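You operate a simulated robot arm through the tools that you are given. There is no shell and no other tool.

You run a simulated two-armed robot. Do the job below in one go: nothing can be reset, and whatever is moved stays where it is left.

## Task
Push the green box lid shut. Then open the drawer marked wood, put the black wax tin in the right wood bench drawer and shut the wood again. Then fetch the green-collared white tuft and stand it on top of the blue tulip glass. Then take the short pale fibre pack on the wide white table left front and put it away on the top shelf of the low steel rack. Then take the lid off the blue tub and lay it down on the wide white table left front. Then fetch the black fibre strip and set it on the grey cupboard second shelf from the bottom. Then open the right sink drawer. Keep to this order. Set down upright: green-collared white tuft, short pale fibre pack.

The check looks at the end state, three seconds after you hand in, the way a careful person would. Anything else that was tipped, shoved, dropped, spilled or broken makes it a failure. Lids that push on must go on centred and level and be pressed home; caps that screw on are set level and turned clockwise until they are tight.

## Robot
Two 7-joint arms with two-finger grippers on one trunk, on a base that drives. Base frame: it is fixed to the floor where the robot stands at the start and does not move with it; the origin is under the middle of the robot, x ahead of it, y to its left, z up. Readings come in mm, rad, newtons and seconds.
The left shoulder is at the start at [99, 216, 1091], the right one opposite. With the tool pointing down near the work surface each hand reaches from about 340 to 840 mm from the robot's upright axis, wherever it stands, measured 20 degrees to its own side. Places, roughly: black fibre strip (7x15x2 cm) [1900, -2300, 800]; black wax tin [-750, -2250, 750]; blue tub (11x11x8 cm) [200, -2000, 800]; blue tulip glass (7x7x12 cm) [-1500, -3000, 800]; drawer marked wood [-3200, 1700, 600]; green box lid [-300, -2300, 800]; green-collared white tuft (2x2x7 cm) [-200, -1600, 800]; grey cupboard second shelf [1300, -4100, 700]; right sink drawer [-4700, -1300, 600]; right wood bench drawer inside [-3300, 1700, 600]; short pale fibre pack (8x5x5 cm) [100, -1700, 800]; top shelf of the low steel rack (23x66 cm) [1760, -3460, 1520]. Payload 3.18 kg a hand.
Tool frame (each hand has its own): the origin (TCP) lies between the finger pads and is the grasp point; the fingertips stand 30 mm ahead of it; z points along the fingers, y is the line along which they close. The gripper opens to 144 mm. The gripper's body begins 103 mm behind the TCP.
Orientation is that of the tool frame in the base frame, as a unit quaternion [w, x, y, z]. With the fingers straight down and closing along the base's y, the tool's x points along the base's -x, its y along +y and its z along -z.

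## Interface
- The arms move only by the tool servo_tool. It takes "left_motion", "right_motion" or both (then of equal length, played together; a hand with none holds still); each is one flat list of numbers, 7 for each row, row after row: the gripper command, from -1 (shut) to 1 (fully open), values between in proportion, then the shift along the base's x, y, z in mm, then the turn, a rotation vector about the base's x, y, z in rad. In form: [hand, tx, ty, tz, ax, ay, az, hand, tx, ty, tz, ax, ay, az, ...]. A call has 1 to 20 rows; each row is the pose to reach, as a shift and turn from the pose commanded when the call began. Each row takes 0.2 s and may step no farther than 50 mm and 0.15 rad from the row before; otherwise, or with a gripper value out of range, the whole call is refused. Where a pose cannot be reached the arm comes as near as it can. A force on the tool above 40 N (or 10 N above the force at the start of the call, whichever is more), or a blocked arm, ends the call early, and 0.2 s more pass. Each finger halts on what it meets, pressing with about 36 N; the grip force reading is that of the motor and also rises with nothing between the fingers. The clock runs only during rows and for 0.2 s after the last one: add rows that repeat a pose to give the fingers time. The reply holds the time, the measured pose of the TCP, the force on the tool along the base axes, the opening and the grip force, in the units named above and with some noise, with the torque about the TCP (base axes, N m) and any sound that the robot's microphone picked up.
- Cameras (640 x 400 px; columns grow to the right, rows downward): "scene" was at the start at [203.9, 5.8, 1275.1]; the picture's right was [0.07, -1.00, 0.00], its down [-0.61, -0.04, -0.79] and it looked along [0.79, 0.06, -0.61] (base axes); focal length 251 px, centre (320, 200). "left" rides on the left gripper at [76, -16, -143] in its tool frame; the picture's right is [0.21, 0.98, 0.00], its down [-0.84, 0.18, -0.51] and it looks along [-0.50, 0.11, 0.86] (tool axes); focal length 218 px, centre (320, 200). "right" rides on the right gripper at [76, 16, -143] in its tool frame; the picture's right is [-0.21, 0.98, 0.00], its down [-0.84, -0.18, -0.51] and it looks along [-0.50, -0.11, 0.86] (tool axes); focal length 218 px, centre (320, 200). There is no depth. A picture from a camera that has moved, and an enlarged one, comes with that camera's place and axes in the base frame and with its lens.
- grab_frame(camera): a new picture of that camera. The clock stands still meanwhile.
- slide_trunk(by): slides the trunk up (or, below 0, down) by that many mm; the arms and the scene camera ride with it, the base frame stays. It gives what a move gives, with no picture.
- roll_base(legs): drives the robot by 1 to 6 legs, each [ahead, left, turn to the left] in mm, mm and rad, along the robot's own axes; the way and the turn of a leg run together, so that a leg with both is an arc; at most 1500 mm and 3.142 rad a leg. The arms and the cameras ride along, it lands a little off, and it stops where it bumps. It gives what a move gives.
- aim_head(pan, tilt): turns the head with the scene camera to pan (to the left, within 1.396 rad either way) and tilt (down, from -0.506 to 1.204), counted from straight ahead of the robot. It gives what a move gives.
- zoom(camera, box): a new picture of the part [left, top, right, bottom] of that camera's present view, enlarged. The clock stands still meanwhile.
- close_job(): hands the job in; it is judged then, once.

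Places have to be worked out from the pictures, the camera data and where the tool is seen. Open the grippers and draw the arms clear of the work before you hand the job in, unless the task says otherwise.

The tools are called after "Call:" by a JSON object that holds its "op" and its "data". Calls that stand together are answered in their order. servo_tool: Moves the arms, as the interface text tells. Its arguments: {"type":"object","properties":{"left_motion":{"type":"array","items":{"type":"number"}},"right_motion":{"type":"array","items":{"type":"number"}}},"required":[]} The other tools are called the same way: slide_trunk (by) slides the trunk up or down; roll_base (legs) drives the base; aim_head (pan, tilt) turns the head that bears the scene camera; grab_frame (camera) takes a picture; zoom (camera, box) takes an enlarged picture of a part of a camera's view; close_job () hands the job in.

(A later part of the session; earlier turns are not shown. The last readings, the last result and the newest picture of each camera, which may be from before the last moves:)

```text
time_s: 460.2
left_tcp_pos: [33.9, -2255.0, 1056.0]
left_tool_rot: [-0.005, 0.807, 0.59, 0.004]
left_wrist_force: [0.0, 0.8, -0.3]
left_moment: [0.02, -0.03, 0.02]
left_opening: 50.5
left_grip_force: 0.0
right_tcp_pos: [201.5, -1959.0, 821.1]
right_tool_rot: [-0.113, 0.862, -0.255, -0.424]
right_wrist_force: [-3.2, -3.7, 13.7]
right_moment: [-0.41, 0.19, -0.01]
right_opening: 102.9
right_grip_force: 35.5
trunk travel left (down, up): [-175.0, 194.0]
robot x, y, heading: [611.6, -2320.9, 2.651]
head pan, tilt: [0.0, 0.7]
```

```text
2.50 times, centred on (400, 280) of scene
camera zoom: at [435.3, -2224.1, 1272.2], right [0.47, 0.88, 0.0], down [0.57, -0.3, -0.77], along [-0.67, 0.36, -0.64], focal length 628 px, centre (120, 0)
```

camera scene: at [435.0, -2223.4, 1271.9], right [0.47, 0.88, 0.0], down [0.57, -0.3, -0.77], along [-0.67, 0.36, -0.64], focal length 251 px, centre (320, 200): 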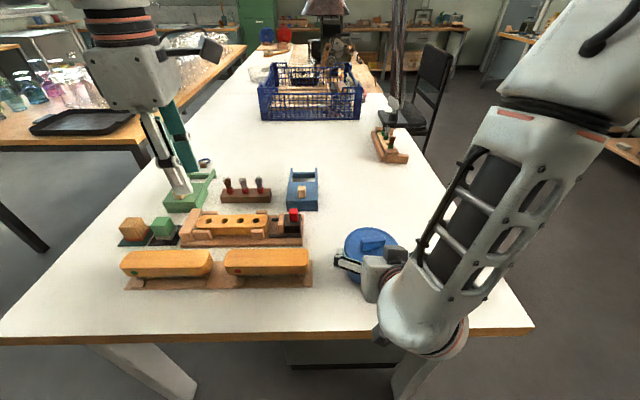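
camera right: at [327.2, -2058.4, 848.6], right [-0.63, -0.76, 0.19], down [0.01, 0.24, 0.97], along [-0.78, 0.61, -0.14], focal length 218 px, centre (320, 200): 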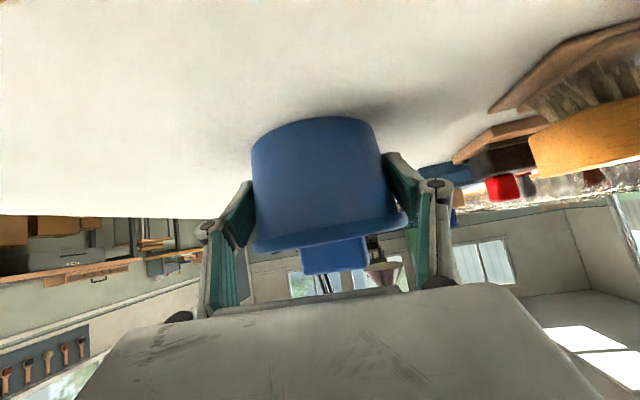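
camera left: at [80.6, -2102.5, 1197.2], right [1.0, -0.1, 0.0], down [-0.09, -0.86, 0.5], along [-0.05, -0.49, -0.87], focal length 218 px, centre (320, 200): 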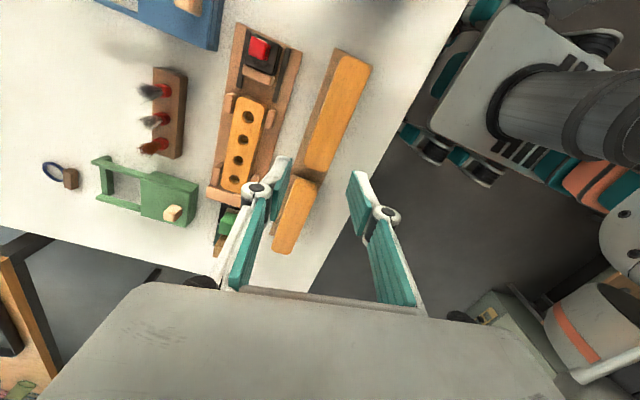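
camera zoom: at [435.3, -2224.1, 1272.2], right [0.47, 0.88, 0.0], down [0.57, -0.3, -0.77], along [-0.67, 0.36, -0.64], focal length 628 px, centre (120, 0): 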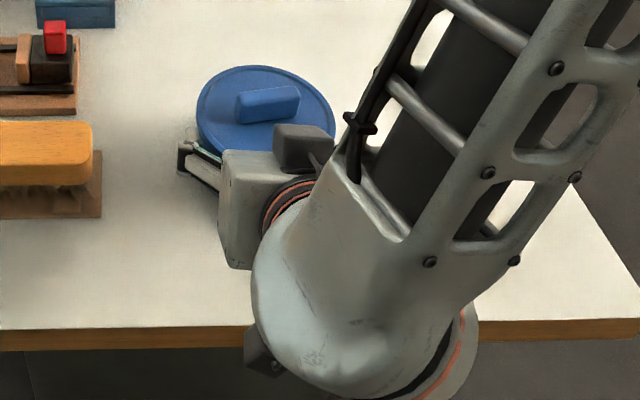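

Tub held (103 mm). The bar is now at about (188,-1952). I bring the left hand over it at height.

Call:
{"op": "servo_tool", "data": {"left_motion": [-0.3, 15, 30, 0, 0, 0, 0, -0.3, 31, 60, 0, 0, 0, 0, -0.3, 46, 91, 0, 0, 0, 0, -0.3, 62, 121, 0, 0, 0, 0, -0.3, 77, 151, 0, 0, 0, 0, -0.3, 92, 181, 0, 0, 0, 0, -0.3, 108, 212, 0, 0, 0, 0, -0.3, 123, 242, 0, 0, 0, 0, -0.3, 139, 272, -10, 0, 0, 0, -0.3, 154, 302, -30, 0, 0, 0, -0.3, 154, 302, -60, 0, 0, 0, -0.3, 154, 302, -60, 0, 0, 0]}}

Call:
{"op": "grab_frame", "data": {"camera": "left"}}

Call:
{"op": "grab_frame", "data": {"camera": "scene"}}

```text
time_s: 462.8
left_tcp_pos: [186.0, -1952.1, 998.9]
left_tool_rot: [-0.008, 0.806, 0.591, 0.009]
left_wrist_force: [-0.1, 0.0, 0.0]
left_moment: [-0.01, 0.0, 0.0]
left_opening: 50.3
left_grip_force: 0.0
right_tcp_pos: [204.2, -1957.1, 818.8]
right_tool_rot: [-0.113, 0.864, -0.253, -0.421]
right_wrist_force: [3.5, 2.1, 13.7]
right_moment: [0.06, 0.23, 0.04]
right_opening: 102.8
right_grip_force: 36.0
trunk travel left (down, up): [-175.0, 194.0]
robot x, y, heading: [615.0, -2319.3, 2.646]
head pan, tilt: [0.0, 0.7]
```

```text
taken
camera left: at [192.6, -1877.0, 1143.9], right [1.0, -0.09, 0.0], down [-0.08, -0.87, 0.49], along [-0.04, -0.48, -0.87], focal length 218 px, centre (320, 200)
```

left: 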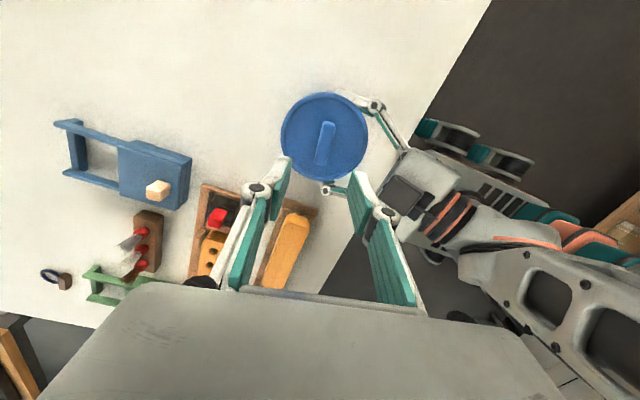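

```text
taken
camera scene: at [435.7, -2223.6, 1272.0], right [0.47, 0.88, 0.0], down [0.57, -0.3, -0.77], along [-0.67, 0.36, -0.64], focal length 251 px, centre (320, 200)
```

scene: 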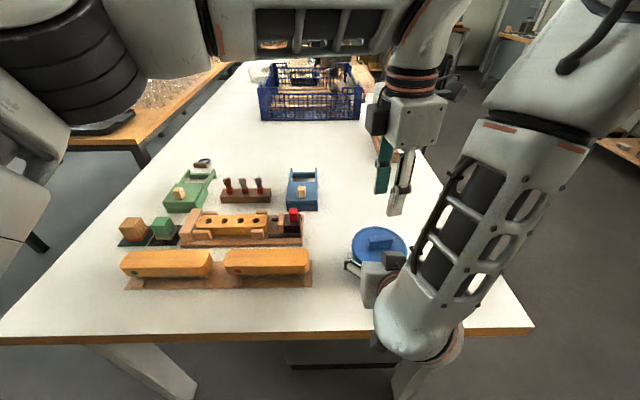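

Left hand is above the bar; clearance to the right gripper's housing is ~20 mm or more. I narrow the opening to ~36 mm and descend.

Call:
{"op": "servo_tool", "data": {"left_motion": [-0.5, 3, 2, 0, 0, 0, 0.03, -0.5, 3, 2, -25, 0, 0, 0.05, -0.5, 3, 2, -50, 0, 0, 0.05, -0.5, 3, 2, -75, 0, 0, 0.05, -0.5, 3, 2, -95, 0, 0, 0.05, -0.5, 3, 2, -95, 0, 0, 0.05]}}

Call:
{"op": "zoom", "data": {"camera": "left", "box": [250, 80, 410, 230]}}

Call:
{"op": "zoom", "data": {"camera": "scene", "box": [320, 150, 480, 310]}}

```text
time_s: 464.2
left_tcp_pos: [185.6, -1950.2, 908.1]
left_tool_rot: [-0.009, 0.789, 0.615, 0.013]
left_wrist_force: [-0.2, -0.9, -0.3]
left_moment: [0.03, 0.02, 0.04]
left_opening: 35.8
left_grip_force: 0.2
right_tcp_pos: [202.0, -1958.2, 817.8]
right_tool_rot: [-0.115, 0.863, -0.254, -0.421]
right_wrist_force: [0.3, -1.9, 12.0]
right_moment: [-0.18, 0.42, 0.08]
right_opening: 102.4
right_grip_force: 35.8
trunk travel left (down, up): [-175.0, 194.0]
robot x, y, heading: [617.9, -2319.7, 2.654]
head pan, tilt: [0.0, 0.7]
```

```text
2.67 times, centred on (330, 155) of left
camera zoom: at [186.1, -1876.4, 1051.2], right [1.0, -0.04, 0.01], down [-0.04, -0.88, 0.48], along [-0.01, -0.48, -0.88], focal length 582 px, centre (293, 320)
```

zoom: 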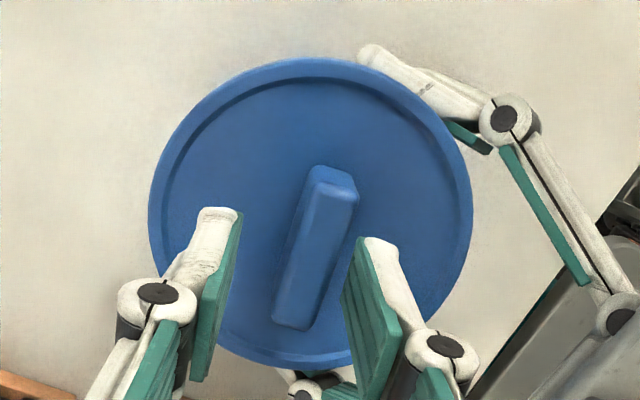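

```text
2.50 times, centred on (400, 230) of scene
camera zoom: at [435.4, -2223.9, 1272.1], right [0.47, 0.88, 0.0], down [0.57, -0.3, -0.77], along [-0.67, 0.36, -0.64], focal length 628 px, centre (120, 125)
```

zoom: 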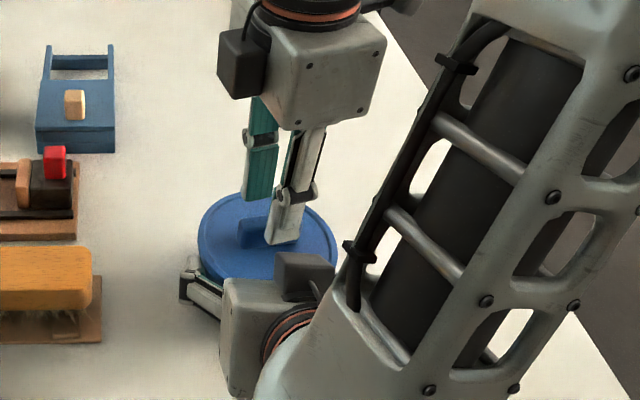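

The bar is at ~70° and 6 mm off. I rotate back 0.1 rad, shift 6 mm and descend to grip height.

Call:
{"op": "servo_tool", "data": {"left_motion": [-0.45, 4, 0, 0, 0, 0, -0.05, -0.45, 6.5, 0, 0, 0, 0, -0.1, -0.45, 6.5, 0, -10, 0, 0, -0.1, -0.45, 6.5, 0, -19, 0, 0, -0.1, -0.45, 6.5, 0, -19, 0, 0, -0.1]}}

Call:
{"op": "zoom", "data": {"camera": "left", "box": [250, 80, 410, 230]}}

```text
time_s: 465.4
left_tcp_pos: [189.4, -1950.0, 893.0]
left_tool_rot: [-0.01, 0.817, 0.576, 0.016]
left_wrist_force: [0.1, -0.3, 0.9]
left_moment: [-0.01, 0.01, 0.0]
left_opening: 39.4
left_grip_force: 0.1
right_tcp_pos: [202.6, -1958.4, 817.9]
right_tool_rot: [-0.115, 0.863, -0.253, -0.421]
right_wrist_force: [-3.0, -3.0, 13.4]
right_moment: [-0.28, 0.53, 0.05]
right_opening: 102.5
right_grip_force: 36.4
trunk travel left (down, up): [-175.0, 194.0]
robot x, y, heading: [614.0, -2319.3, 2.652]
head pan, tilt: [0.0, 0.7]
```

```text
2.67 times, centred on (330, 155) of left
camera zoom: at [197.8, -1877.4, 1036.3], right [0.99, -0.13, 0.01], down [-0.12, -0.87, 0.48], along [-0.05, -0.47, -0.88], focal length 582 px, centre (293, 320)
```

zoom: 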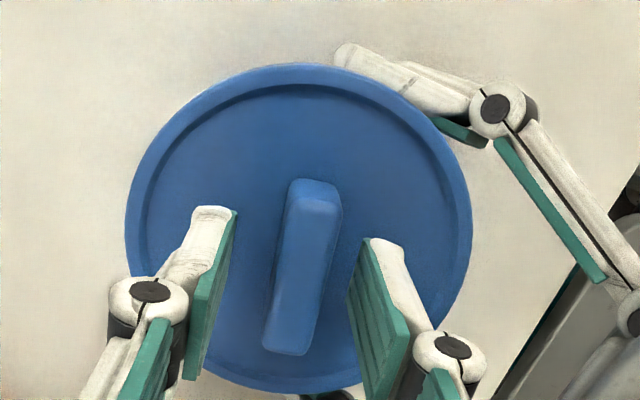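

Well aligned. Lower 6 mm and close on the bar.

Call:
{"op": "servo_tool", "data": {"left_motion": [-0.45, 0, 0, -6, 0, 0, 0, -0.6, 0, 0, -6, 0, 0, 0, -0.8, 0, 0, -6, 0, 0, 0, -1, 0, 0, -6, 0, 0, 0, -1, 0, 0, -6, 0, 0, 0]}}

Call:
{"op": "zoom", "data": {"camera": "left", "box": [250, 80, 410, 230]}}

```text
time_s: 466.5
left_tcp_pos: [189.7, -1950.2, 886.1]
left_tool_rot: [-0.009, 0.816, 0.577, 0.022]
left_wrist_force: [5.2, 14.8, -0.3]
left_moment: [0.47, -0.18, -0.04]
left_opening: 14.5
left_grip_force: 35.9
right_tcp_pos: [202.6, -1955.8, 817.2]
right_tool_rot: [-0.113, 0.864, -0.254, -0.42]
right_wrist_force: [-5.5, -16.7, 17.1]
right_moment: [0.19, 0.39, 0.4]
right_opening: 102.4
right_grip_force: 35.8
trunk travel left (down, up): [-175.0, 194.0]
robot x, y, heading: [615.1, -2317.7, 2.646]
head pan, tilt: [0.0, 0.7]
heard: snap
stopped in row 5 (left hand): the force on the tool passed its limit at 42 N (the readings are from after the stop); the commanded pose is now the measured one
```

```text
2.67 times, centred on (330, 155) of left
camera zoom: at [196.9, -1877.4, 1031.3], right [0.99, -0.13, 0.02], down [-0.12, -0.87, 0.47], along [-0.04, -0.47, -0.88], focal length 582 px, centre (293, 320)
```

zoom: 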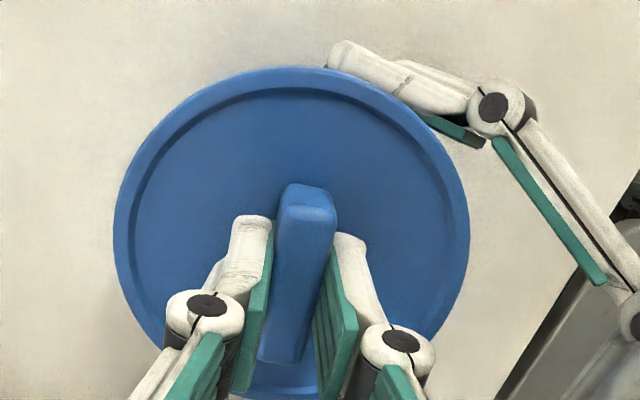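

A snap was heard — the lid's catch moved. I now lift with the left hand slowly while the right holds the tub.

Call:
{"op": "servo_tool", "data": {"left_motion": [-1, 0, 0, 2, 0, 0, 0, -1, 0, 0, 4, 0, 0, 0, -1, 0, 0, 7, 0, 0, 0, -1, 0, 0, 10, 0, 0, 0, -1, 0, 0, 13, 0, 0, 0]}}

Call:
{"op": "zoom", "data": {"camera": "scene", "box": [320, 150, 480, 310]}}

Call:
{"op": "grab_frame", "data": {"camera": "right"}}

```text
time_s: 467.7
left_tcp_pos: [189.0, -1952.5, 894.0]
left_tool_rot: [-0.003, 0.815, 0.579, 0.02]
left_wrist_force: [10.4, 20.6, -10.5]
left_moment: [0.37, -0.17, -0.06]
left_opening: 14.6
left_grip_force: 35.8
right_tcp_pos: [202.7, -1956.6, 815.6]
right_tool_rot: [-0.114, 0.864, -0.256, -0.418]
right_wrist_force: [-10.5, -21.1, 9.4]
right_moment: [1.42, -0.52, 0.32]
right_opening: 103.6
right_grip_force: 36.5
trunk travel left (down, up): [-175.0, 194.0]
robot x, y, heading: [612.0, -2319.5, 2.646]
head pan, tilt: [0.0, 0.7]
```

```text
2.50 times, centred on (400, 230) of scene
camera zoom: at [434.5, -2222.9, 1271.5], right [0.47, 0.88, 0.0], down [0.57, -0.3, -0.76], along [-0.67, 0.36, -0.64], focal length 628 px, centre (120, 125)
```

zoom: 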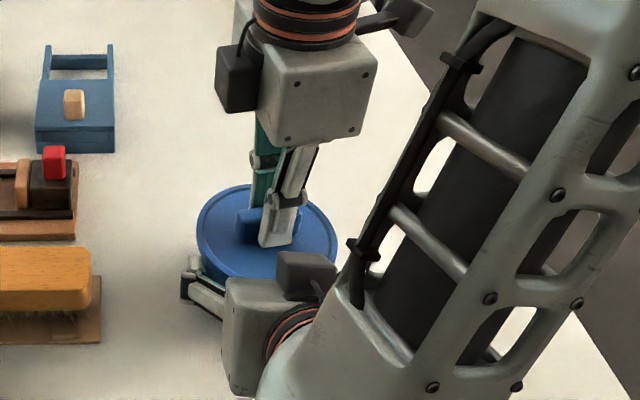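

```text
taken
camera right: at [328.4, -2055.3, 845.5], right [-0.63, -0.75, 0.18], down [0.0, 0.24, 0.97], along [-0.78, 0.61, -0.15], focal length 218 px, centre (320, 200)
```

right: 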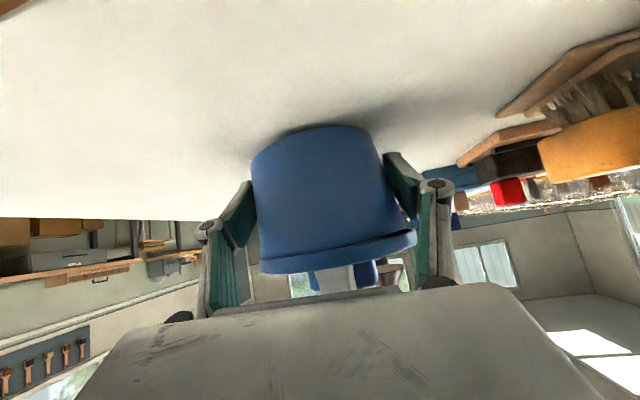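

The lid is rising with lateral load; I relieve it by shifting slightly along the force and continue lifting.

Call:
{"op": "servo_tool", "data": {"left_motion": [-1, 1, 3, 3, 0, 0, 0, -1, 2, 6, 6, 0, 0, 0, -1, 2, 6, 12, 0, 0, 0, -1, 2, 6, 18, 0, 0, 0, -1, 2, 6, 25, 0, 0, 0]}}

Call:
{"op": "zoom", "data": {"camera": "scene", "box": [320, 150, 480, 310]}}

Call:
{"op": "grab_frame", "data": {"camera": "right"}}

```text
time_s: 468.9
left_tcp_pos: [181.6, -1948.9, 921.1]
left_tool_rot: [-0.003, 0.809, 0.587, 0.026]
left_wrist_force: [-0.4, -0.7, -0.5]
left_moment: [-0.03, 0.0, 0.0]
left_opening: 14.5
left_grip_force: 35.9
right_tcp_pos: [203.9, -1954.0, 816.6]
right_tool_rot: [-0.115, 0.863, -0.258, -0.419]
right_wrist_force: [0.5, 0.2, -1.6]
right_moment: [-0.03, 0.0, -0.05]
right_opening: 101.8
right_grip_force: 35.9
trunk travel left (down, up): [-175.0, 194.0]
robot x, y, heading: [616.0, -2316.2, 2.647]
head pan, tilt: [0.0, 0.7]
```

```text
2.50 times, centred on (400, 230) of scene
camera zoom: at [434.8, -2223.1, 1271.9], right [0.47, 0.88, 0.0], down [0.57, -0.3, -0.76], along [-0.67, 0.36, -0.64], focal length 628 px, centre (120, 125)
```

zoom: 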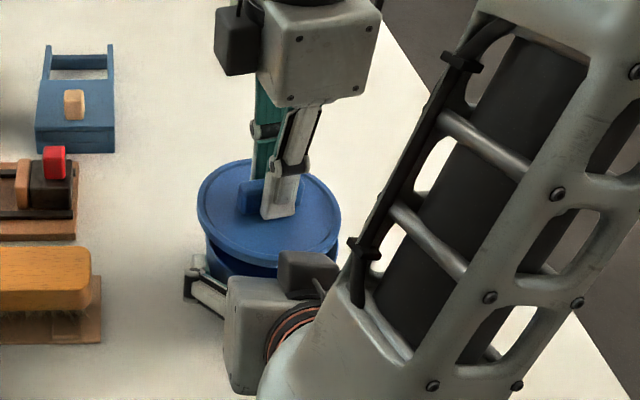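

```text
taken
camera right: at [328.3, -2054.3, 845.9], right [-0.64, -0.75, 0.18], down [0.0, 0.23, 0.97], along [-0.77, 0.62, -0.15], focal length 218 px, centre (320, 200)
```

right: 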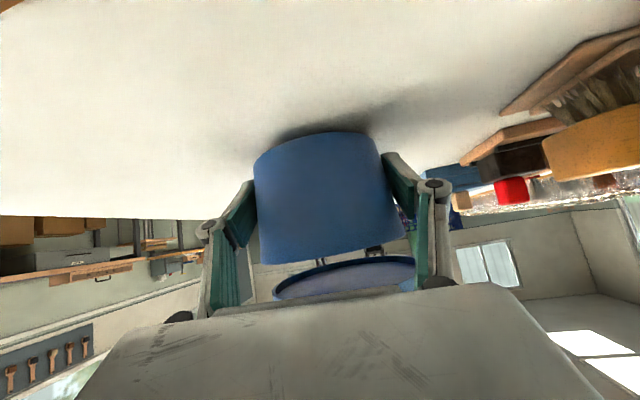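

The lid is off. I lift it clear to z≈1010 and check how the tub stands.

Call:
{"op": "servo_tool", "data": {"left_motion": [-1, 0, 0, 25, 0, 0, 0, -1, 0, 0, 55, 0, 0, 0, -1, -5, -10, 90, 0, 0, 0, -1, -15, -30, 110, 0, 0, 0, -1, -30, -60, 120, 0, 0, 0, -1, -47, -90, 120, 0, 0, 0, -1, -65, -120, 120, 0, 0, 0, -1, -80, -155, 120, 0, 0, 0]}}

Call:
{"op": "zoom", "data": {"camera": "scene", "box": [240, 150, 480, 330]}}

Call:
{"op": "grab_frame", "data": {"camera": "left"}}

Call:
{"op": "zoom", "data": {"camera": "right", "box": [200, 80, 460, 300]}}

```text
time_s: 470.7
left_tcp_pos: [112.9, -2099.9, 1043.6]
left_tool_rot: [-0.007, 0.816, 0.577, 0.019]
left_wrist_force: [0.2, -0.6, 0.4]
left_moment: [0.04, -0.01, -0.03]
left_opening: 14.7
left_grip_force: 35.6
right_tcp_pos: [202.4, -1955.3, 818.3]
right_tool_rot: [-0.115, 0.863, -0.257, -0.419]
right_wrist_force: [-0.1, -0.2, 0.0]
right_moment: [0.01, -0.02, -0.03]
right_opening: 101.4
right_grip_force: 36.4
trunk travel left (down, up): [-175.0, 194.0]
robot x, y, heading: [611.1, -2319.6, 2.649]
head pan, tilt: [0.0, 0.7]
```

```text
2.22 times, centred on (360, 240) of scene
camera zoom: at [434.3, -2224.1, 1271.9], right [0.47, 0.88, 0.0], down [0.57, -0.3, -0.77], along [-0.67, 0.36, -0.64], focal length 558 px, centre (231, 111)
```

zoom: 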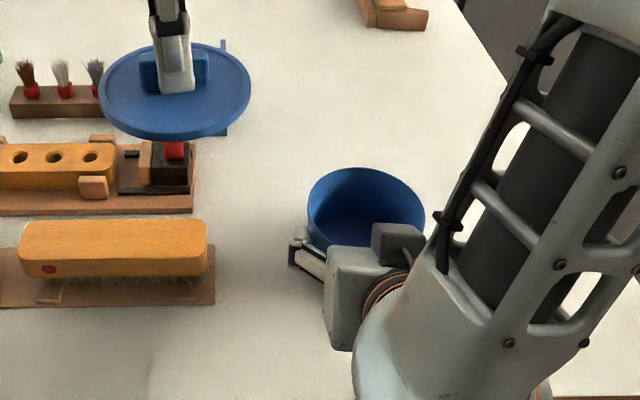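

```text
taken
camera left: at [120.6, -2026.9, 1187.8], right [0.99, -0.13, 0.02], down [-0.12, -0.87, 0.48], along [-0.05, -0.47, -0.88], focal length 218 px, centre (320, 200)
```

left: 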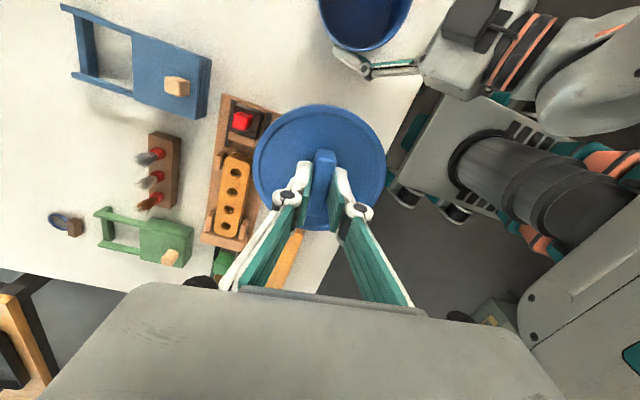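

```text
1.82 times, centred on (330, 190) of right
camera zoom: at [328.0, -2054.7, 845.8], right [-0.64, -0.75, 0.18], down [0.0, 0.23, 0.97], along [-0.77, 0.62, -0.15], focal length 397 px, centre (302, 218)
```

zoom: 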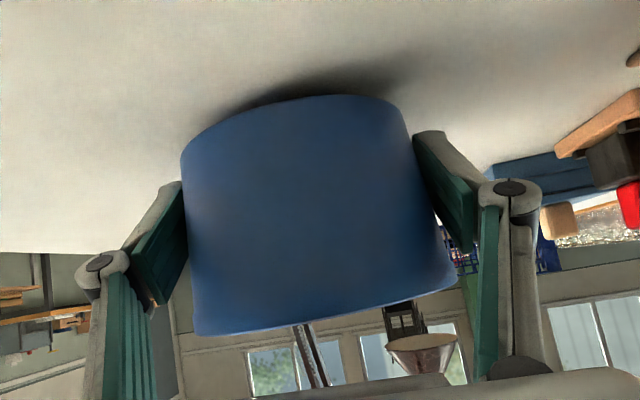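

Tub seems to stand on the table. I open the right hand slowly and withdraw along its axis.

Call:
{"op": "servo_tool", "data": {"right_motion": [0.45, 0, 0, 0, 0, 0, 0, 0.55, 0, 0, 0, 0, 0, 0, 0.7, 0, 0, 0, 0, 0, 0, 0.9, 0, 0, 0, 0, 0, 0, 1, 0, 0, 0, 0, 0, 0]}}

Call:
{"op": "zoom", "data": {"camera": "right", "box": [200, 80, 460, 300]}}

Call:
{"op": "servo_tool", "data": {"right_motion": [1, 10, -6, 10, 0, 0, 0, 1, 24, -14, 24, 0, 0, 0, 1, 40, -24, 45, 0, 0, 0, 1, 55, -32, 75, 0, 0, 0, 1, 65, -38, 110, 0, 0, 0, 1, 70, -40, 150, 0, 0, 0]}}

Call:
{"op": "grab_frame", "data": {"camera": "scene"}}

```text
time_s: 471.9
left_tcp_pos: [113.9, -2099.7, 1043.2]
left_tool_rot: [-0.008, 0.816, 0.577, 0.019]
left_wrist_force: [0.0, -0.3, -0.6]
left_moment: [0.0, -0.04, 0.01]
left_opening: 14.9
left_grip_force: 35.8
right_tcp_pos: [203.0, -1953.4, 815.8]
right_tool_rot: [-0.114, 0.864, -0.255, -0.42]
right_wrist_force: [-0.7, -0.2, 0.6]
right_moment: [-0.03, -0.03, 0.0]
right_opening: 143.8
right_grip_force: 0.1
trunk travel left (down, up): [-175.0, 194.0]
robot x, y, heading: [614.9, -2321.9, 2.653]
head pan, tilt: [0.0, 0.7]
```

```text
1.82 times, centred on (330, 190) of right
camera zoom: at [328.3, -2054.0, 845.7], right [-0.64, -0.75, 0.18], down [0.0, 0.23, 0.97], along [-0.77, 0.62, -0.15], focal length 397 px, centre (302, 218)
```

zoom: 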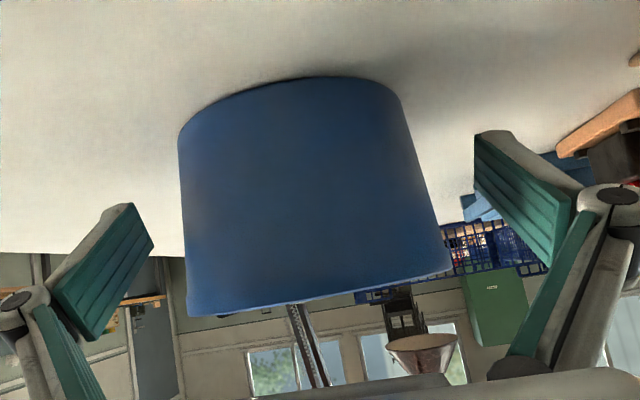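

```text
time_s: 473.3
left_tcp_pos: [115.1, -2099.1, 1044.2]
left_tool_rot: [-0.008, 0.817, 0.576, 0.017]
left_wrist_force: [0.9, -1.6, -0.3]
left_moment: [0.03, 0.03, 0.02]
left_opening: 14.5
left_grip_force: 36.2
right_tcp_pos: [239.7, -2012.1, 974.8]
right_tool_rot: [-0.114, 0.865, -0.252, -0.419]
right_wrist_force: [0.0, 0.4, 0.4]
right_moment: [-0.02, 0.0, -0.01]
right_opening: 143.7
right_grip_force: 0.1
right hand out of reach, approached as far as the arm can: row 3, 4, 5, 6
trunk travel left (down, up): [-175.0, 194.0]
robot x, y, heading: [615.9, -2318.4, 2.65]
head pan, tilt: [0.0, 0.7]
```

```text
taken
camera scene: at [436.2, -2223.3, 1272.3], right [0.47, 0.88, 0.0], down [0.57, -0.3, -0.77], along [-0.67, 0.36, -0.64], focal length 251 px, centre (320, 200)
```

scene: 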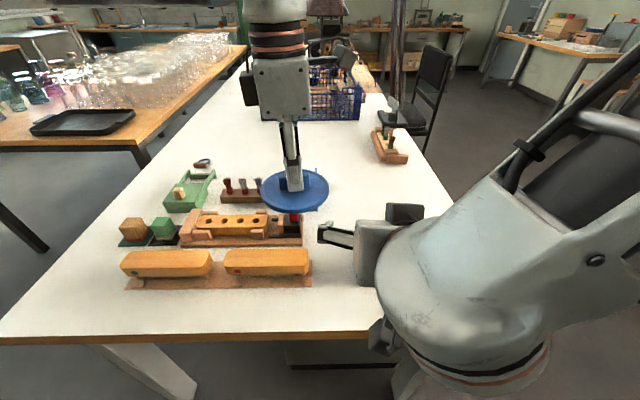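

The tub stands free. I level and tuck the right hand to its side.

Call:
{"op": "servo_tool", "data": {"right_motion": [1, 10, 10, 20, -0.054, -0.098, 0.008, 1, 26, 20, 40, -0.109, -0.195, 0.017, 0.6, 44, 30, 55, -0.163, -0.293, 0.025, 0.3, 62, 36, 60, -0.218, -0.39, 0.034, 0, 80, 42, 65, -0.272, -0.488, 0.042, 0, 98, 46, 65, -0.327, -0.585, 0.051, 0, 116, 50, 65, -0.381, -0.683, 0.059, 0, 131, 50, 65, -0.4356, -0.7805, 0.0676]}}

Call:
{"op": "grab_frame", "data": {"camera": "scene"}}

Call:
{"op": "grab_frame", "data": {"camera": "right"}}

```text
time_s: 475.1
left_tcp_pos: [113.9, -2099.2, 1042.1]
left_tool_rot: [-0.007, 0.816, 0.577, 0.018]
left_wrist_force: [-0.1, -0.6, -0.3]
left_moment: [-0.01, -0.02, 0.0]
left_opening: 14.6
left_grip_force: 36.0
right_tcp_pos: [369.7, -1961.1, 1037.2]
right_tool_rot: [-0.001, 0.97, -0.245, 0.0]
right_wrist_force: [-0.2, 0.4, -0.2]
right_moment: [-0.03, -0.03, 0.01]
right_opening: 72.1
right_grip_force: 0.1
trunk travel left (down, up): [-175.0, 194.0]
robot x, y, heading: [610.7, -2319.6, 2.653]
head pan, tilt: [0.0, 0.7]
```

```text
taken
camera scene: at [434.4, -2222.7, 1271.7], right [0.47, 0.88, 0.0], down [0.57, -0.3, -0.76], along [-0.67, 0.36, -0.64], focal length 251 px, centre (320, 200)
```

scene: 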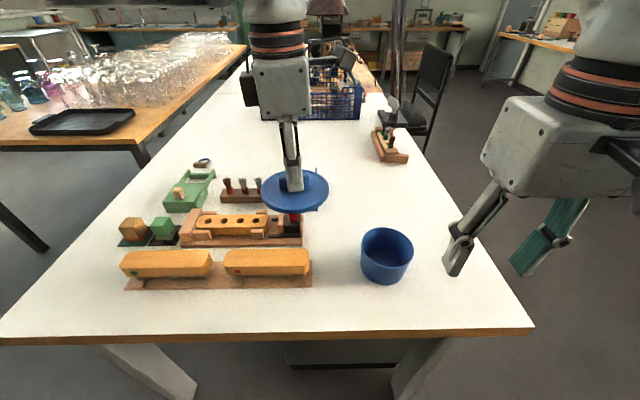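

```text
taken
camera right: at [428.5, -2012.3, 1179.0], right [-0.65, -0.76, 0.0], down [-0.66, 0.56, 0.51], along [-0.39, 0.33, -0.86], focal length 218 px, centre (320, 200)
```

right: 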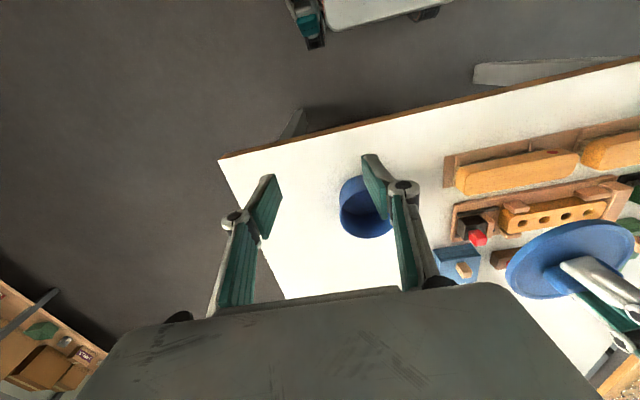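

The tub is open and upright. I shift the base right 245 mm so the left hand can lay the lid on the open left-front area of the table.

Call:
{"op": "roll_base", "data": {"legs": [[0, -245, 0]]}}

Call:
{"op": "grab_frame", "data": {"camera": "scene"}}

```text
time_s: 477.9
left_tcp_pos: [230.3, -1881.4, 1041.9]
left_tool_rot: [-0.008, 0.816, 0.577, 0.017]
left_wrist_force: [0.5, 0.2, -0.1]
left_moment: [0.03, 0.0, 0.03]
left_opening: 14.4
left_grip_force: 36.7
right_tcp_pos: [485.8, -1742.5, 1036.6]
right_tool_rot: [-0.002, 0.97, -0.244, -0.002]
right_wrist_force: [-0.6, 0.4, 0.0]
right_moment: [0.0, 0.05, -0.02]
right_opening: 71.9
right_grip_force: 0.0
trunk travel left (down, up): [-175.0, 194.0]
robot x, y, heading: [731.8, -2104.3, 2.647]
head pan, tilt: [0.0, 0.7]
```

```text
taken
camera scene: at [551.6, -2005.1, 1271.9], right [0.47, 0.88, 0.0], down [0.57, -0.3, -0.76], along [-0.67, 0.36, -0.64], focal length 251 px, centre (320, 200)
```

scene: 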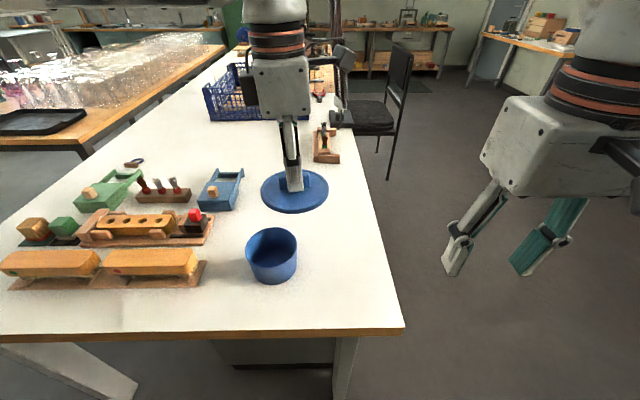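

I move the lid over (140,-1780) and lower it to ~25 mm above the table.

Call:
{"op": "servo_tool", "data": {"left_motion": [-1, -22, 25, 0, 0, 0, 0, -1, -45, 50, 0, 0, 0, 0, -1, -68, 76, -20, 0, 0, 0, -1, -90, 101, -50, 0, 0, 0, -1, -90, 101, -95, 0, 0, 0, -1, -90, 101, -135, 0, 0, 0, -1, -90, 101, -165, 0, 0, 0, -1, -90, 101, -180, 0, 0, 0]}}

Call:
{"op": "zoom", "data": {"camera": "scene", "box": [240, 120, 400, 270]}}

```text
time_s: 479.7
left_tcp_pos: [142.1, -1778.4, 862.3]
left_tool_rot: [-0.007, 0.816, 0.578, 0.019]
left_wrist_force: [0.0, -0.1, -0.7]
left_moment: [0.03, 0.02, 0.01]
left_opening: 14.4
left_grip_force: 36.3
right_tcp_pos: [485.2, -1742.6, 1037.7]
right_tool_rot: [-0.002, 0.97, -0.245, -0.003]
right_wrist_force: [0.3, -0.1, 0.2]
right_moment: [-0.06, -0.02, 0.01]
right_opening: 71.9
right_grip_force: 0.1
trunk travel left (down, up): [-175.0, 194.0]
robot x, y, heading: [730.6, -2101.6, 2.648]
head pan, tilt: [0.0, 0.7]
```

```text
2.67 times, centred on (320, 195) of scene
camera zoom: at [551.4, -2005.2, 1271.8], right [0.47, 0.88, 0.0], down [0.57, -0.3, -0.76], along [-0.67, 0.36, -0.64], focal length 670 px, centre (320, 213)
```

zoom: 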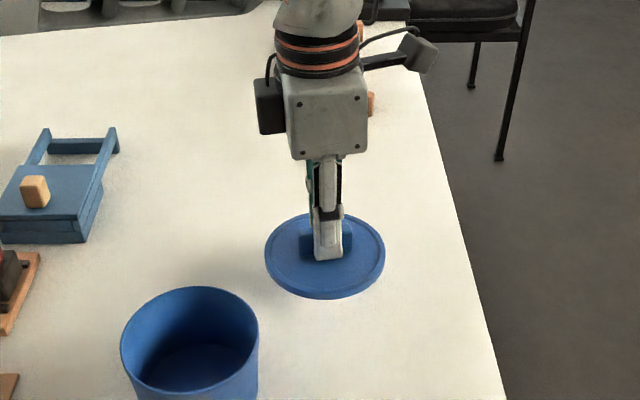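

Lowering the lid in small steps until contact.

Call:
{"op": "servo_tool", "data": {"left_motion": [-1, 0, 0, -6, 0, 0, 0, -1, 0, 0, -12, 0, 0, 0, -1, 0, 0, -16, 0, 0, 0, -1, 0, 0, -19, 0, 0, 0]}}

Call:
{"op": "zoom", "data": {"camera": "scene", "box": [270, 170, 370, 250]}}

```text
time_s: 480.7
left_tcp_pos: [140.1, -1779.9, 843.3]
left_tool_rot: [-0.008, 0.816, 0.578, 0.018]
left_wrist_force: [0.7, -0.4, -0.1]
left_moment: [0.02, 0.0, -0.03]
left_opening: 15.0
left_grip_force: 36.4
right_tcp_pos: [485.4, -1743.2, 1037.2]
right_tool_rot: [-0.003, 0.97, -0.244, -0.002]
right_wrist_force: [-0.4, -0.5, 0.3]
right_moment: [0.0, -0.02, 0.02]
right_opening: 72.2
right_grip_force: 0.1
trunk travel left (down, up): [-175.0, 194.0]
robot x, y, heading: [731.3, -2100.2, 2.648]
head pan, tilt: [0.0, 0.7]
```

```text
5.00 times, centred on (320, 210) of scene
camera zoom: at [551.4, -2005.3, 1271.8], right [0.47, 0.88, 0.0], down [0.57, -0.3, -0.76], along [-0.67, 0.36, -0.64], focal length 1256 px, centre (320, 150)
```

zoom: 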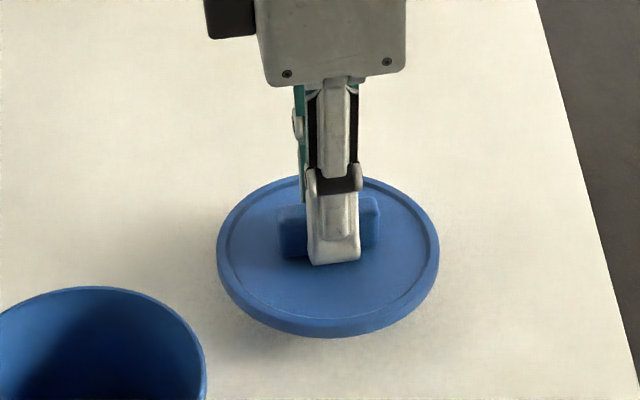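

Call:
{"op": "servo_tool", "data": {"left_motion": [-1, 0, 0, -2, 0, 0, 0, -1, 0, 0, -4, 0, 0, 0, -1, 0, 0, -6, 0, 0, 0]}}

Call:
{"op": "zoom", "data": {"camera": "scene", "box": [270, 170, 370, 250]}}

```text
time_s: 481.5
left_tcp_pos: [141.2, -1779.6, 838.5]
left_tool_rot: [-0.007, 0.816, 0.578, 0.018]
left_wrist_force: [-0.1, -0.2, -1.4]
left_moment: [0.0, -0.01, 0.01]
left_opening: 14.6
left_grip_force: 35.8
right_tcp_pos: [485.2, -1744.5, 1036.9]
right_tool_rot: [-0.002, 0.97, -0.244, -0.002]
right_wrist_force: [0.5, -0.5, 0.5]
right_moment: [0.01, -0.01, 0.0]
right_opening: 71.9
right_grip_force: 0.0
trunk travel left (down, up): [-175.0, 194.0]
robot x, y, heading: [733.2, -2102.4, 2.653]
head pan, tilt: [0.0, 0.7]
```

```text
5.00 times, centred on (320, 210) of scene
camera zoom: at [551.5, -2005.3, 1271.8], right [0.47, 0.88, 0.0], down [0.57, -0.3, -0.76], along [-0.67, 0.36, -0.64], focal length 1256 px, centre (320, 150)
```

zoom: 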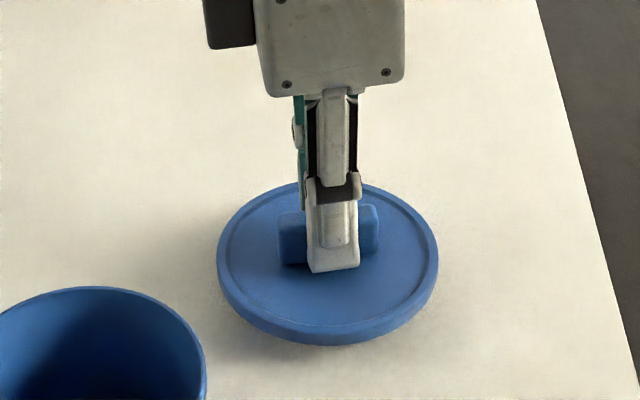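

Call:
{"op": "servo_tool", "data": {"left_motion": [-1, 0, 0, -2, 0, 0, 0, -1, 0, 0, -4, 0, 0, 0]}}

Call:
{"op": "servo_tool", "data": {"left_motion": [-1, 0, 0, -2, 0, 0, 0, -1, 0, 0, -3, 0, 0, 0]}}

Call:
{"op": "zoom", "data": {"camera": "scene", "box": [270, 170, 370, 250]}}

```text
time_s: 482.1
left_tcp_pos: [140.1, -1779.9, 835.5]
left_tool_rot: [-0.008, 0.816, 0.577, 0.018]
left_wrist_force: [-0.3, 0.5, -0.2]
left_moment: [0.0, 0.0, 0.01]
left_opening: 14.7
left_grip_force: 36.1
right_tcp_pos: [486.7, -1743.5, 1036.6]
right_tool_rot: [-0.002, 0.97, -0.245, -0.002]
right_wrist_force: [-0.2, -0.5, 0.9]
right_moment: [0.0, -0.03, 0.03]
right_opening: 71.9
right_grip_force: 0.0
trunk travel left (down, up): [-175.0, 194.0]
robot x, y, heading: [731.8, -2100.5, 2.652]
head pan, tilt: [0.0, 0.7]
```

```text
time_s: 482.7
left_tcp_pos: [139.9, -1781.7, 830.9]
left_tool_rot: [-0.007, 0.816, 0.577, 0.018]
left_wrist_force: [-0.2, 0.9, -0.4]
left_moment: [0.01, 0.01, 0.0]
left_opening: 14.5
left_grip_force: 36.1
right_tcp_pos: [485.4, -1743.0, 1037.8]
right_tool_rot: [-0.003, 0.97, -0.245, -0.003]
right_wrist_force: [0.0, 0.4, 0.9]
right_moment: [0.0, 0.01, 0.0]
right_opening: 71.9
right_grip_force: 0.1
trunk travel left (down, up): [-175.0, 194.0]
robot x, y, heading: [731.2, -2099.3, 2.65]
head pan, tilt: [0.0, 0.7]
```

```text
5.00 times, centred on (320, 210) of scene
camera zoom: at [551.5, -2005.4, 1271.9], right [0.47, 0.88, 0.0], down [0.57, -0.3, -0.76], along [-0.67, 0.36, -0.64], focal length 1256 px, centre (320, 150)
```

zoom: 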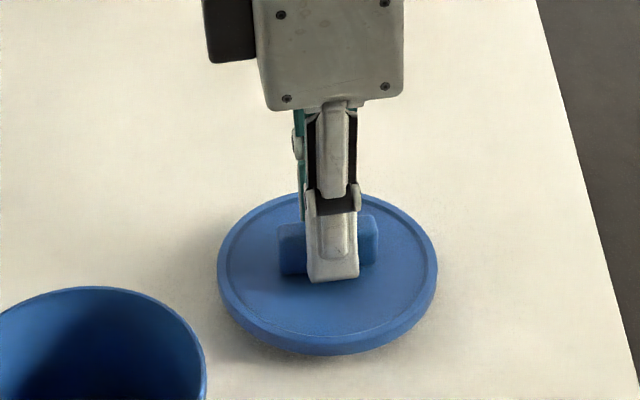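

Call:
{"op": "servo_tool", "data": {"left_motion": [-1, 0, 0, -2, 0, 0, 0, -1, 0, 0, -3.5, 0, 0, 0]}}

Call:
{"op": "servo_tool", "data": {"left_motion": [-1, 0, 0, -2, 0, 0, 0, -1, 0, 0, -3, 0, 0, 0]}}

Call:
{"op": "zoom", "data": {"camera": "scene", "box": [270, 170, 370, 250]}}

```text
time_s: 483.3
left_tcp_pos: [139.8, -1780.6, 827.3]
left_tool_rot: [-0.008, 0.816, 0.578, 0.018]
left_wrist_force: [0.0, 0.3, -0.1]
left_moment: [0.03, -0.02, -0.01]
left_opening: 14.7
left_grip_force: 35.7
right_tcp_pos: [485.4, -1743.2, 1037.6]
right_tool_rot: [-0.002, 0.97, -0.245, -0.002]
right_wrist_force: [0.0, -0.3, -0.4]
right_moment: [-0.01, 0.01, -0.02]
right_opening: 72.1
right_grip_force: 0.0
trunk travel left (down, up): [-175.0, 194.0]
robot x, y, heading: [729.0, -2099.7, 2.647]
head pan, tilt: [0.0, 0.7]
```

```text
time_s: 483.9
left_tcp_pos: [140.5, -1779.8, 824.9]
left_tool_rot: [-0.007, 0.816, 0.578, 0.019]
left_wrist_force: [0.3, -0.3, -0.8]
left_moment: [0.02, -0.03, 0.03]
left_opening: 14.6
left_grip_force: 36.4
right_tcp_pos: [485.2, -1742.0, 1038.6]
right_tool_rot: [-0.003, 0.97, -0.244, -0.002]
right_wrist_force: [-0.4, 0.0, -0.2]
right_moment: [0.0, 0.01, 0.02]
right_opening: 72.2
right_grip_force: 0.0
trunk travel left (down, up): [-175.0, 194.0]
robot x, y, heading: [732.8, -2096.3, 2.645]
head pan, tilt: [0.0, 0.7]
```

```text
5.00 times, centred on (320, 210) of scene
camera zoom: at [551.5, -2005.4, 1271.9], right [0.47, 0.88, 0.0], down [0.57, -0.3, -0.76], along [-0.67, 0.36, -0.64], focal length 1256 px, centre (320, 150)
```

zoom: 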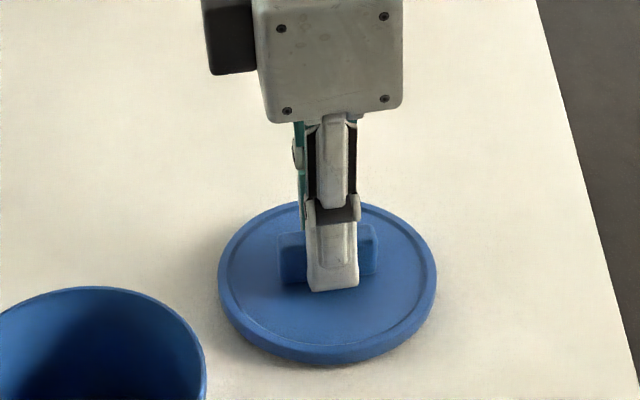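

Call:
{"op": "servo_tool", "data": {"left_motion": [-1, 0, 0, -2, 0, 0, 0, -1, 0, 0, -3, 0, 0, 0]}}

Call:
{"op": "servo_tool", "data": {"left_motion": [-1, 0, 0, -2, 0, 0, 0, -1, 0, 0, -2.5, 0, 0, 0]}}

Call:
{"op": "zoom", "data": {"camera": "scene", "box": [270, 170, 370, 250]}}

```text
time_s: 484.5
left_tcp_pos: [141.0, -1780.9, 821.1]
left_tool_rot: [-0.007, 0.816, 0.578, 0.019]
left_wrist_force: [0.3, 0.9, -0.3]
left_moment: [0.02, -0.02, 0.01]
left_opening: 14.7
left_grip_force: 35.6
right_tcp_pos: [485.5, -1743.3, 1038.4]
right_tool_rot: [-0.002, 0.97, -0.245, -0.003]
right_wrist_force: [-0.1, -0.2, 0.7]
right_moment: [0.0, -0.01, -0.02]
right_opening: 71.8
right_grip_force: 0.1
trunk travel left (down, up): [-175.0, 194.0]
robot x, y, heading: [731.1, -2100.6, 2.651]
head pan, tilt: [0.0, 0.7]
```

```text
time_s: 485.1
left_tcp_pos: [139.6, -1780.1, 820.3]
left_tool_rot: [-0.008, 0.816, 0.577, 0.018]
left_wrist_force: [0.3, -0.3, 2.0]
left_moment: [0.04, 0.16, -0.02]
left_opening: 14.8
left_grip_force: 36.4
right_tcp_pos: [486.2, -1743.6, 1037.7]
right_tool_rot: [-0.002, 0.97, -0.245, -0.003]
right_wrist_force: [-0.1, 0.8, 0.4]
right_moment: [0.0, 0.01, -0.02]
right_opening: 72.2
right_grip_force: 0.1
trunk travel left (down, up): [-175.0, 194.0]
robot x, y, heading: [726.9, -2102.0, 2.651]
head pan, tilt: [0.0, 0.7]
```

```text
5.00 times, centred on (320, 210) of scene
camera zoom: at [551.9, -2005.6, 1272.0], right [0.47, 0.88, 0.0], down [0.57, -0.3, -0.77], along [-0.67, 0.36, -0.64], focal length 1256 px, centre (320, 150)
```

zoom: 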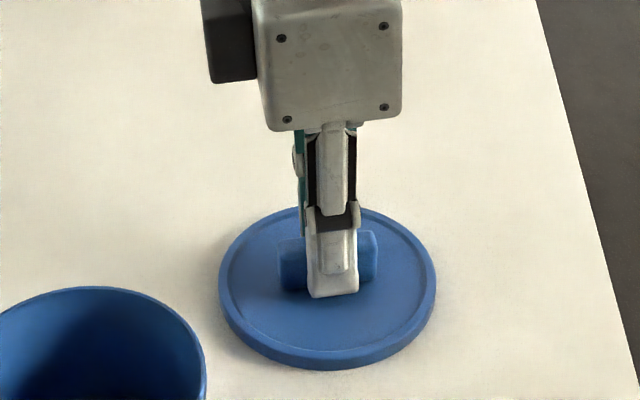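

First contact (2 N). One more small step, then release and lift.

Call:
{"op": "servo_tool", "data": {"left_motion": [-1, 0, 0, -1.5, 0, 0, 0, -1, 0, 0, -2, 0, 0, 0, -0.8, 0, 0, -2, 0, 0, 0, -0.6, 0, 0, -2, 0, 0, 0, -0.3, 0, 0, -2, 0, 0, 0, -0.3, 0, 0, -2, 0, 0, 0, -0.3, 0, 0, 15, 0, 0, 0, -0.3, 0, 0, 50, 0, 0, 0, -0.3, 0, 0, 95, 0, 0, 0, 0, 0, 0, 140, 0, 0, 0]}}

Call:
{"op": "grab_frame", "data": {"camera": "scene"}}

Call:
{"op": "grab_frame", "data": {"camera": "left"}}

```text
time_s: 487.3
left_tcp_pos: [142.1, -1780.1, 960.1]
left_tool_rot: [-0.007, 0.816, 0.578, 0.018]
left_wrist_force: [0.2, -0.1, 0.7]
left_moment: [0.01, 0.04, -0.02]
left_opening: 72.2
left_grip_force: 0.0
right_tcp_pos: [486.7, -1743.2, 1037.8]
right_tool_rot: [-0.002, 0.97, -0.244, -0.003]
right_wrist_force: [0.9, -0.7, -0.3]
right_moment: [0.04, 0.05, -0.01]
right_opening: 72.2
right_grip_force: 0.2
trunk travel left (down, up): [-175.0, 194.0]
robot x, y, heading: [729.6, -2105.9, 2.65]
head pan, tilt: [0.0, 0.7]
```

```text
taken
camera scene: at [552.6, -2005.8, 1272.2], right [0.47, 0.88, 0.0], down [0.57, -0.3, -0.77], along [-0.67, 0.36, -0.64], focal length 251 px, centre (320, 200)
```

scene: 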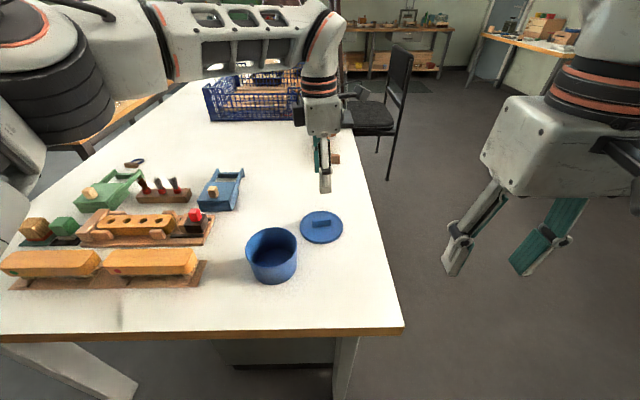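

```text
taken
camera left: at [149.7, -1706.8, 1105.6], right [0.99, -0.13, 0.02], down [-0.12, -0.87, 0.48], along [-0.05, -0.47, -0.88], focal length 218 px, centre (320, 200)
```

left: 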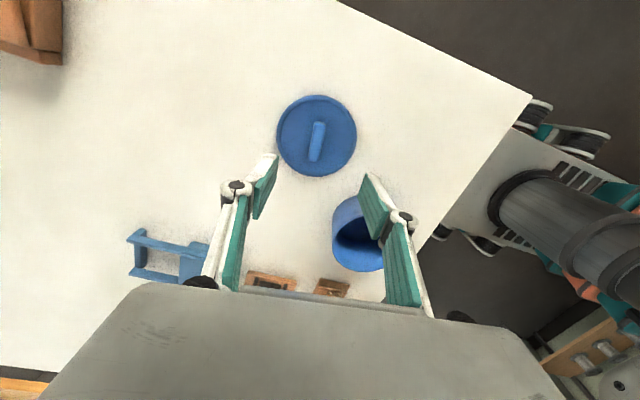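

The lid lies flat on the table and the tub is upright. I tuck and un-yaw the left arm, back off, and turn toward the wood bench with the black strip.

Call:
{"op": "servo_tool", "data": {"left_motion": [0, 9, -24, 5, 0, 0, -0.142, 0, 19, -49, 10, 0, 0, -0.284, 0, 28, -73, 15, 0, 0, -0.426, 0, 38, -98, 20, 0, 0, -0.568, 0, 47, -122, 25, 0, 0, -0.71, 0, 57, -147, 30, 0, 0, -0.852, 0, 66, -171, 35, 0, 0, -0.994, 0, 76, -196, 40, 0, 0, -1.136, 0, 85, -220, 45, 0, 0, -1.278, 0, 95, -245, 50, 0, 0, -1.42, 0, 104, -269, 55, 0, 0, -1.562, 0, 114, -294, 60, 0, 0, -1.704]}}

Call:
{"op": "roll_base", "data": {"legs": [[-270, 0, 0], [0, 0, -3.09]]}}

Call:
{"op": "aim_head", "data": {"pan": 0.3, "tilt": 0.5}}

Call:
{"op": "grab_frame", "data": {"camera": "scene"}}

```text
time_s: 489.9
left_tcp_pos: [254.8, -2075.2, 1021.0]
left_tool_rot: [0.008, 0.972, -0.235, 0.017]
left_wrist_force: [-0.1, -0.6, -0.9]
left_moment: [0.05, 0.01, 0.01]
left_opening: 72.2
left_grip_force: 0.0
right_tcp_pos: [485.5, -1743.4, 1036.8]
right_tool_rot: [-0.002, 0.97, -0.244, -0.004]
right_wrist_force: [-0.8, 0.3, 0.4]
right_moment: [0.01, 0.0, 0.02]
right_opening: 71.9
right_grip_force: 0.1
trunk travel left (down, up): [-175.0, 194.0]
robot x, y, heading: [730.3, -2103.6, 2.649]
head pan, tilt: [0.0, 0.7]
```

```text
time_s: 499.1
left_tcp_pos: [1445.2, -2232.5, 1020.9]
left_tool_rot: [-0.018, 0.21, 0.978, 0.009]
left_wrist_force: [-0.4, -0.3, 0.6]
left_moment: [-0.01, 0.06, -0.01]
left_opening: 71.8
left_grip_force: 0.0
right_tcp_pos: [1229.5, -2574.3, 1037.3]
right_tool_rot: [0.002, 0.222, 0.975, -0.002]
right_wrist_force: [-0.1, -0.1, -0.2]
right_moment: [0.0, -0.05, -0.01]
right_opening: 71.9
right_grip_force: 0.1
trunk travel left (down, up): [-175.0, 194.0]
robot x, y, heading: [969.2, -2229.0, -0.453]
head pan, tilt: [0.0, 0.7]
```

```text
time_s: 499.9
left_tcp_pos: [1445.1, -2232.9, 1019.1]
left_tool_rot: [-0.018, 0.21, 0.977, 0.008]
left_wrist_force: [0.4, -0.6, 0.3]
left_moment: [0.0, 0.02, 0.0]
left_opening: 72.1
left_grip_force: 0.2
right_tcp_pos: [1230.1, -2573.5, 1037.5]
right_tool_rot: [0.002, 0.222, 0.975, -0.002]
right_wrist_force: [-0.7, 0.6, 0.3]
right_moment: [-0.01, 0.04, 0.01]
right_opening: 71.8
right_grip_force: 0.1
trunk travel left (down, up): [-175.0, 194.0]
robot x, y, heading: [966.9, -2228.5, -0.444]
head pan, tilt: [0.3, 0.499]
```

```text
taken
camera scene: at [1164.0, -2292.0, 1289.5], right [-0.14, -0.99, 0.0], down [-0.47, 0.07, -0.88], along [0.87, -0.13, -0.48], focal length 251 px, centre (320, 200)
```

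scene: 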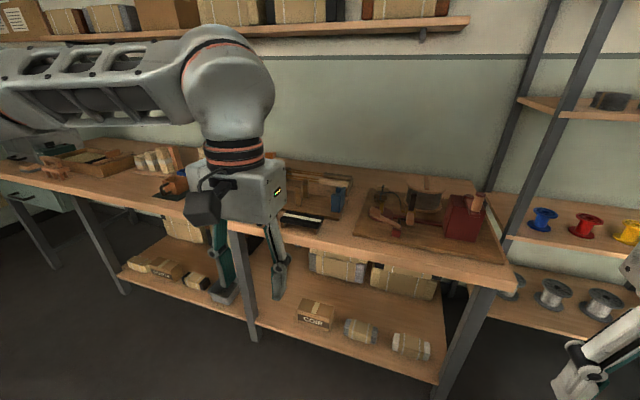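

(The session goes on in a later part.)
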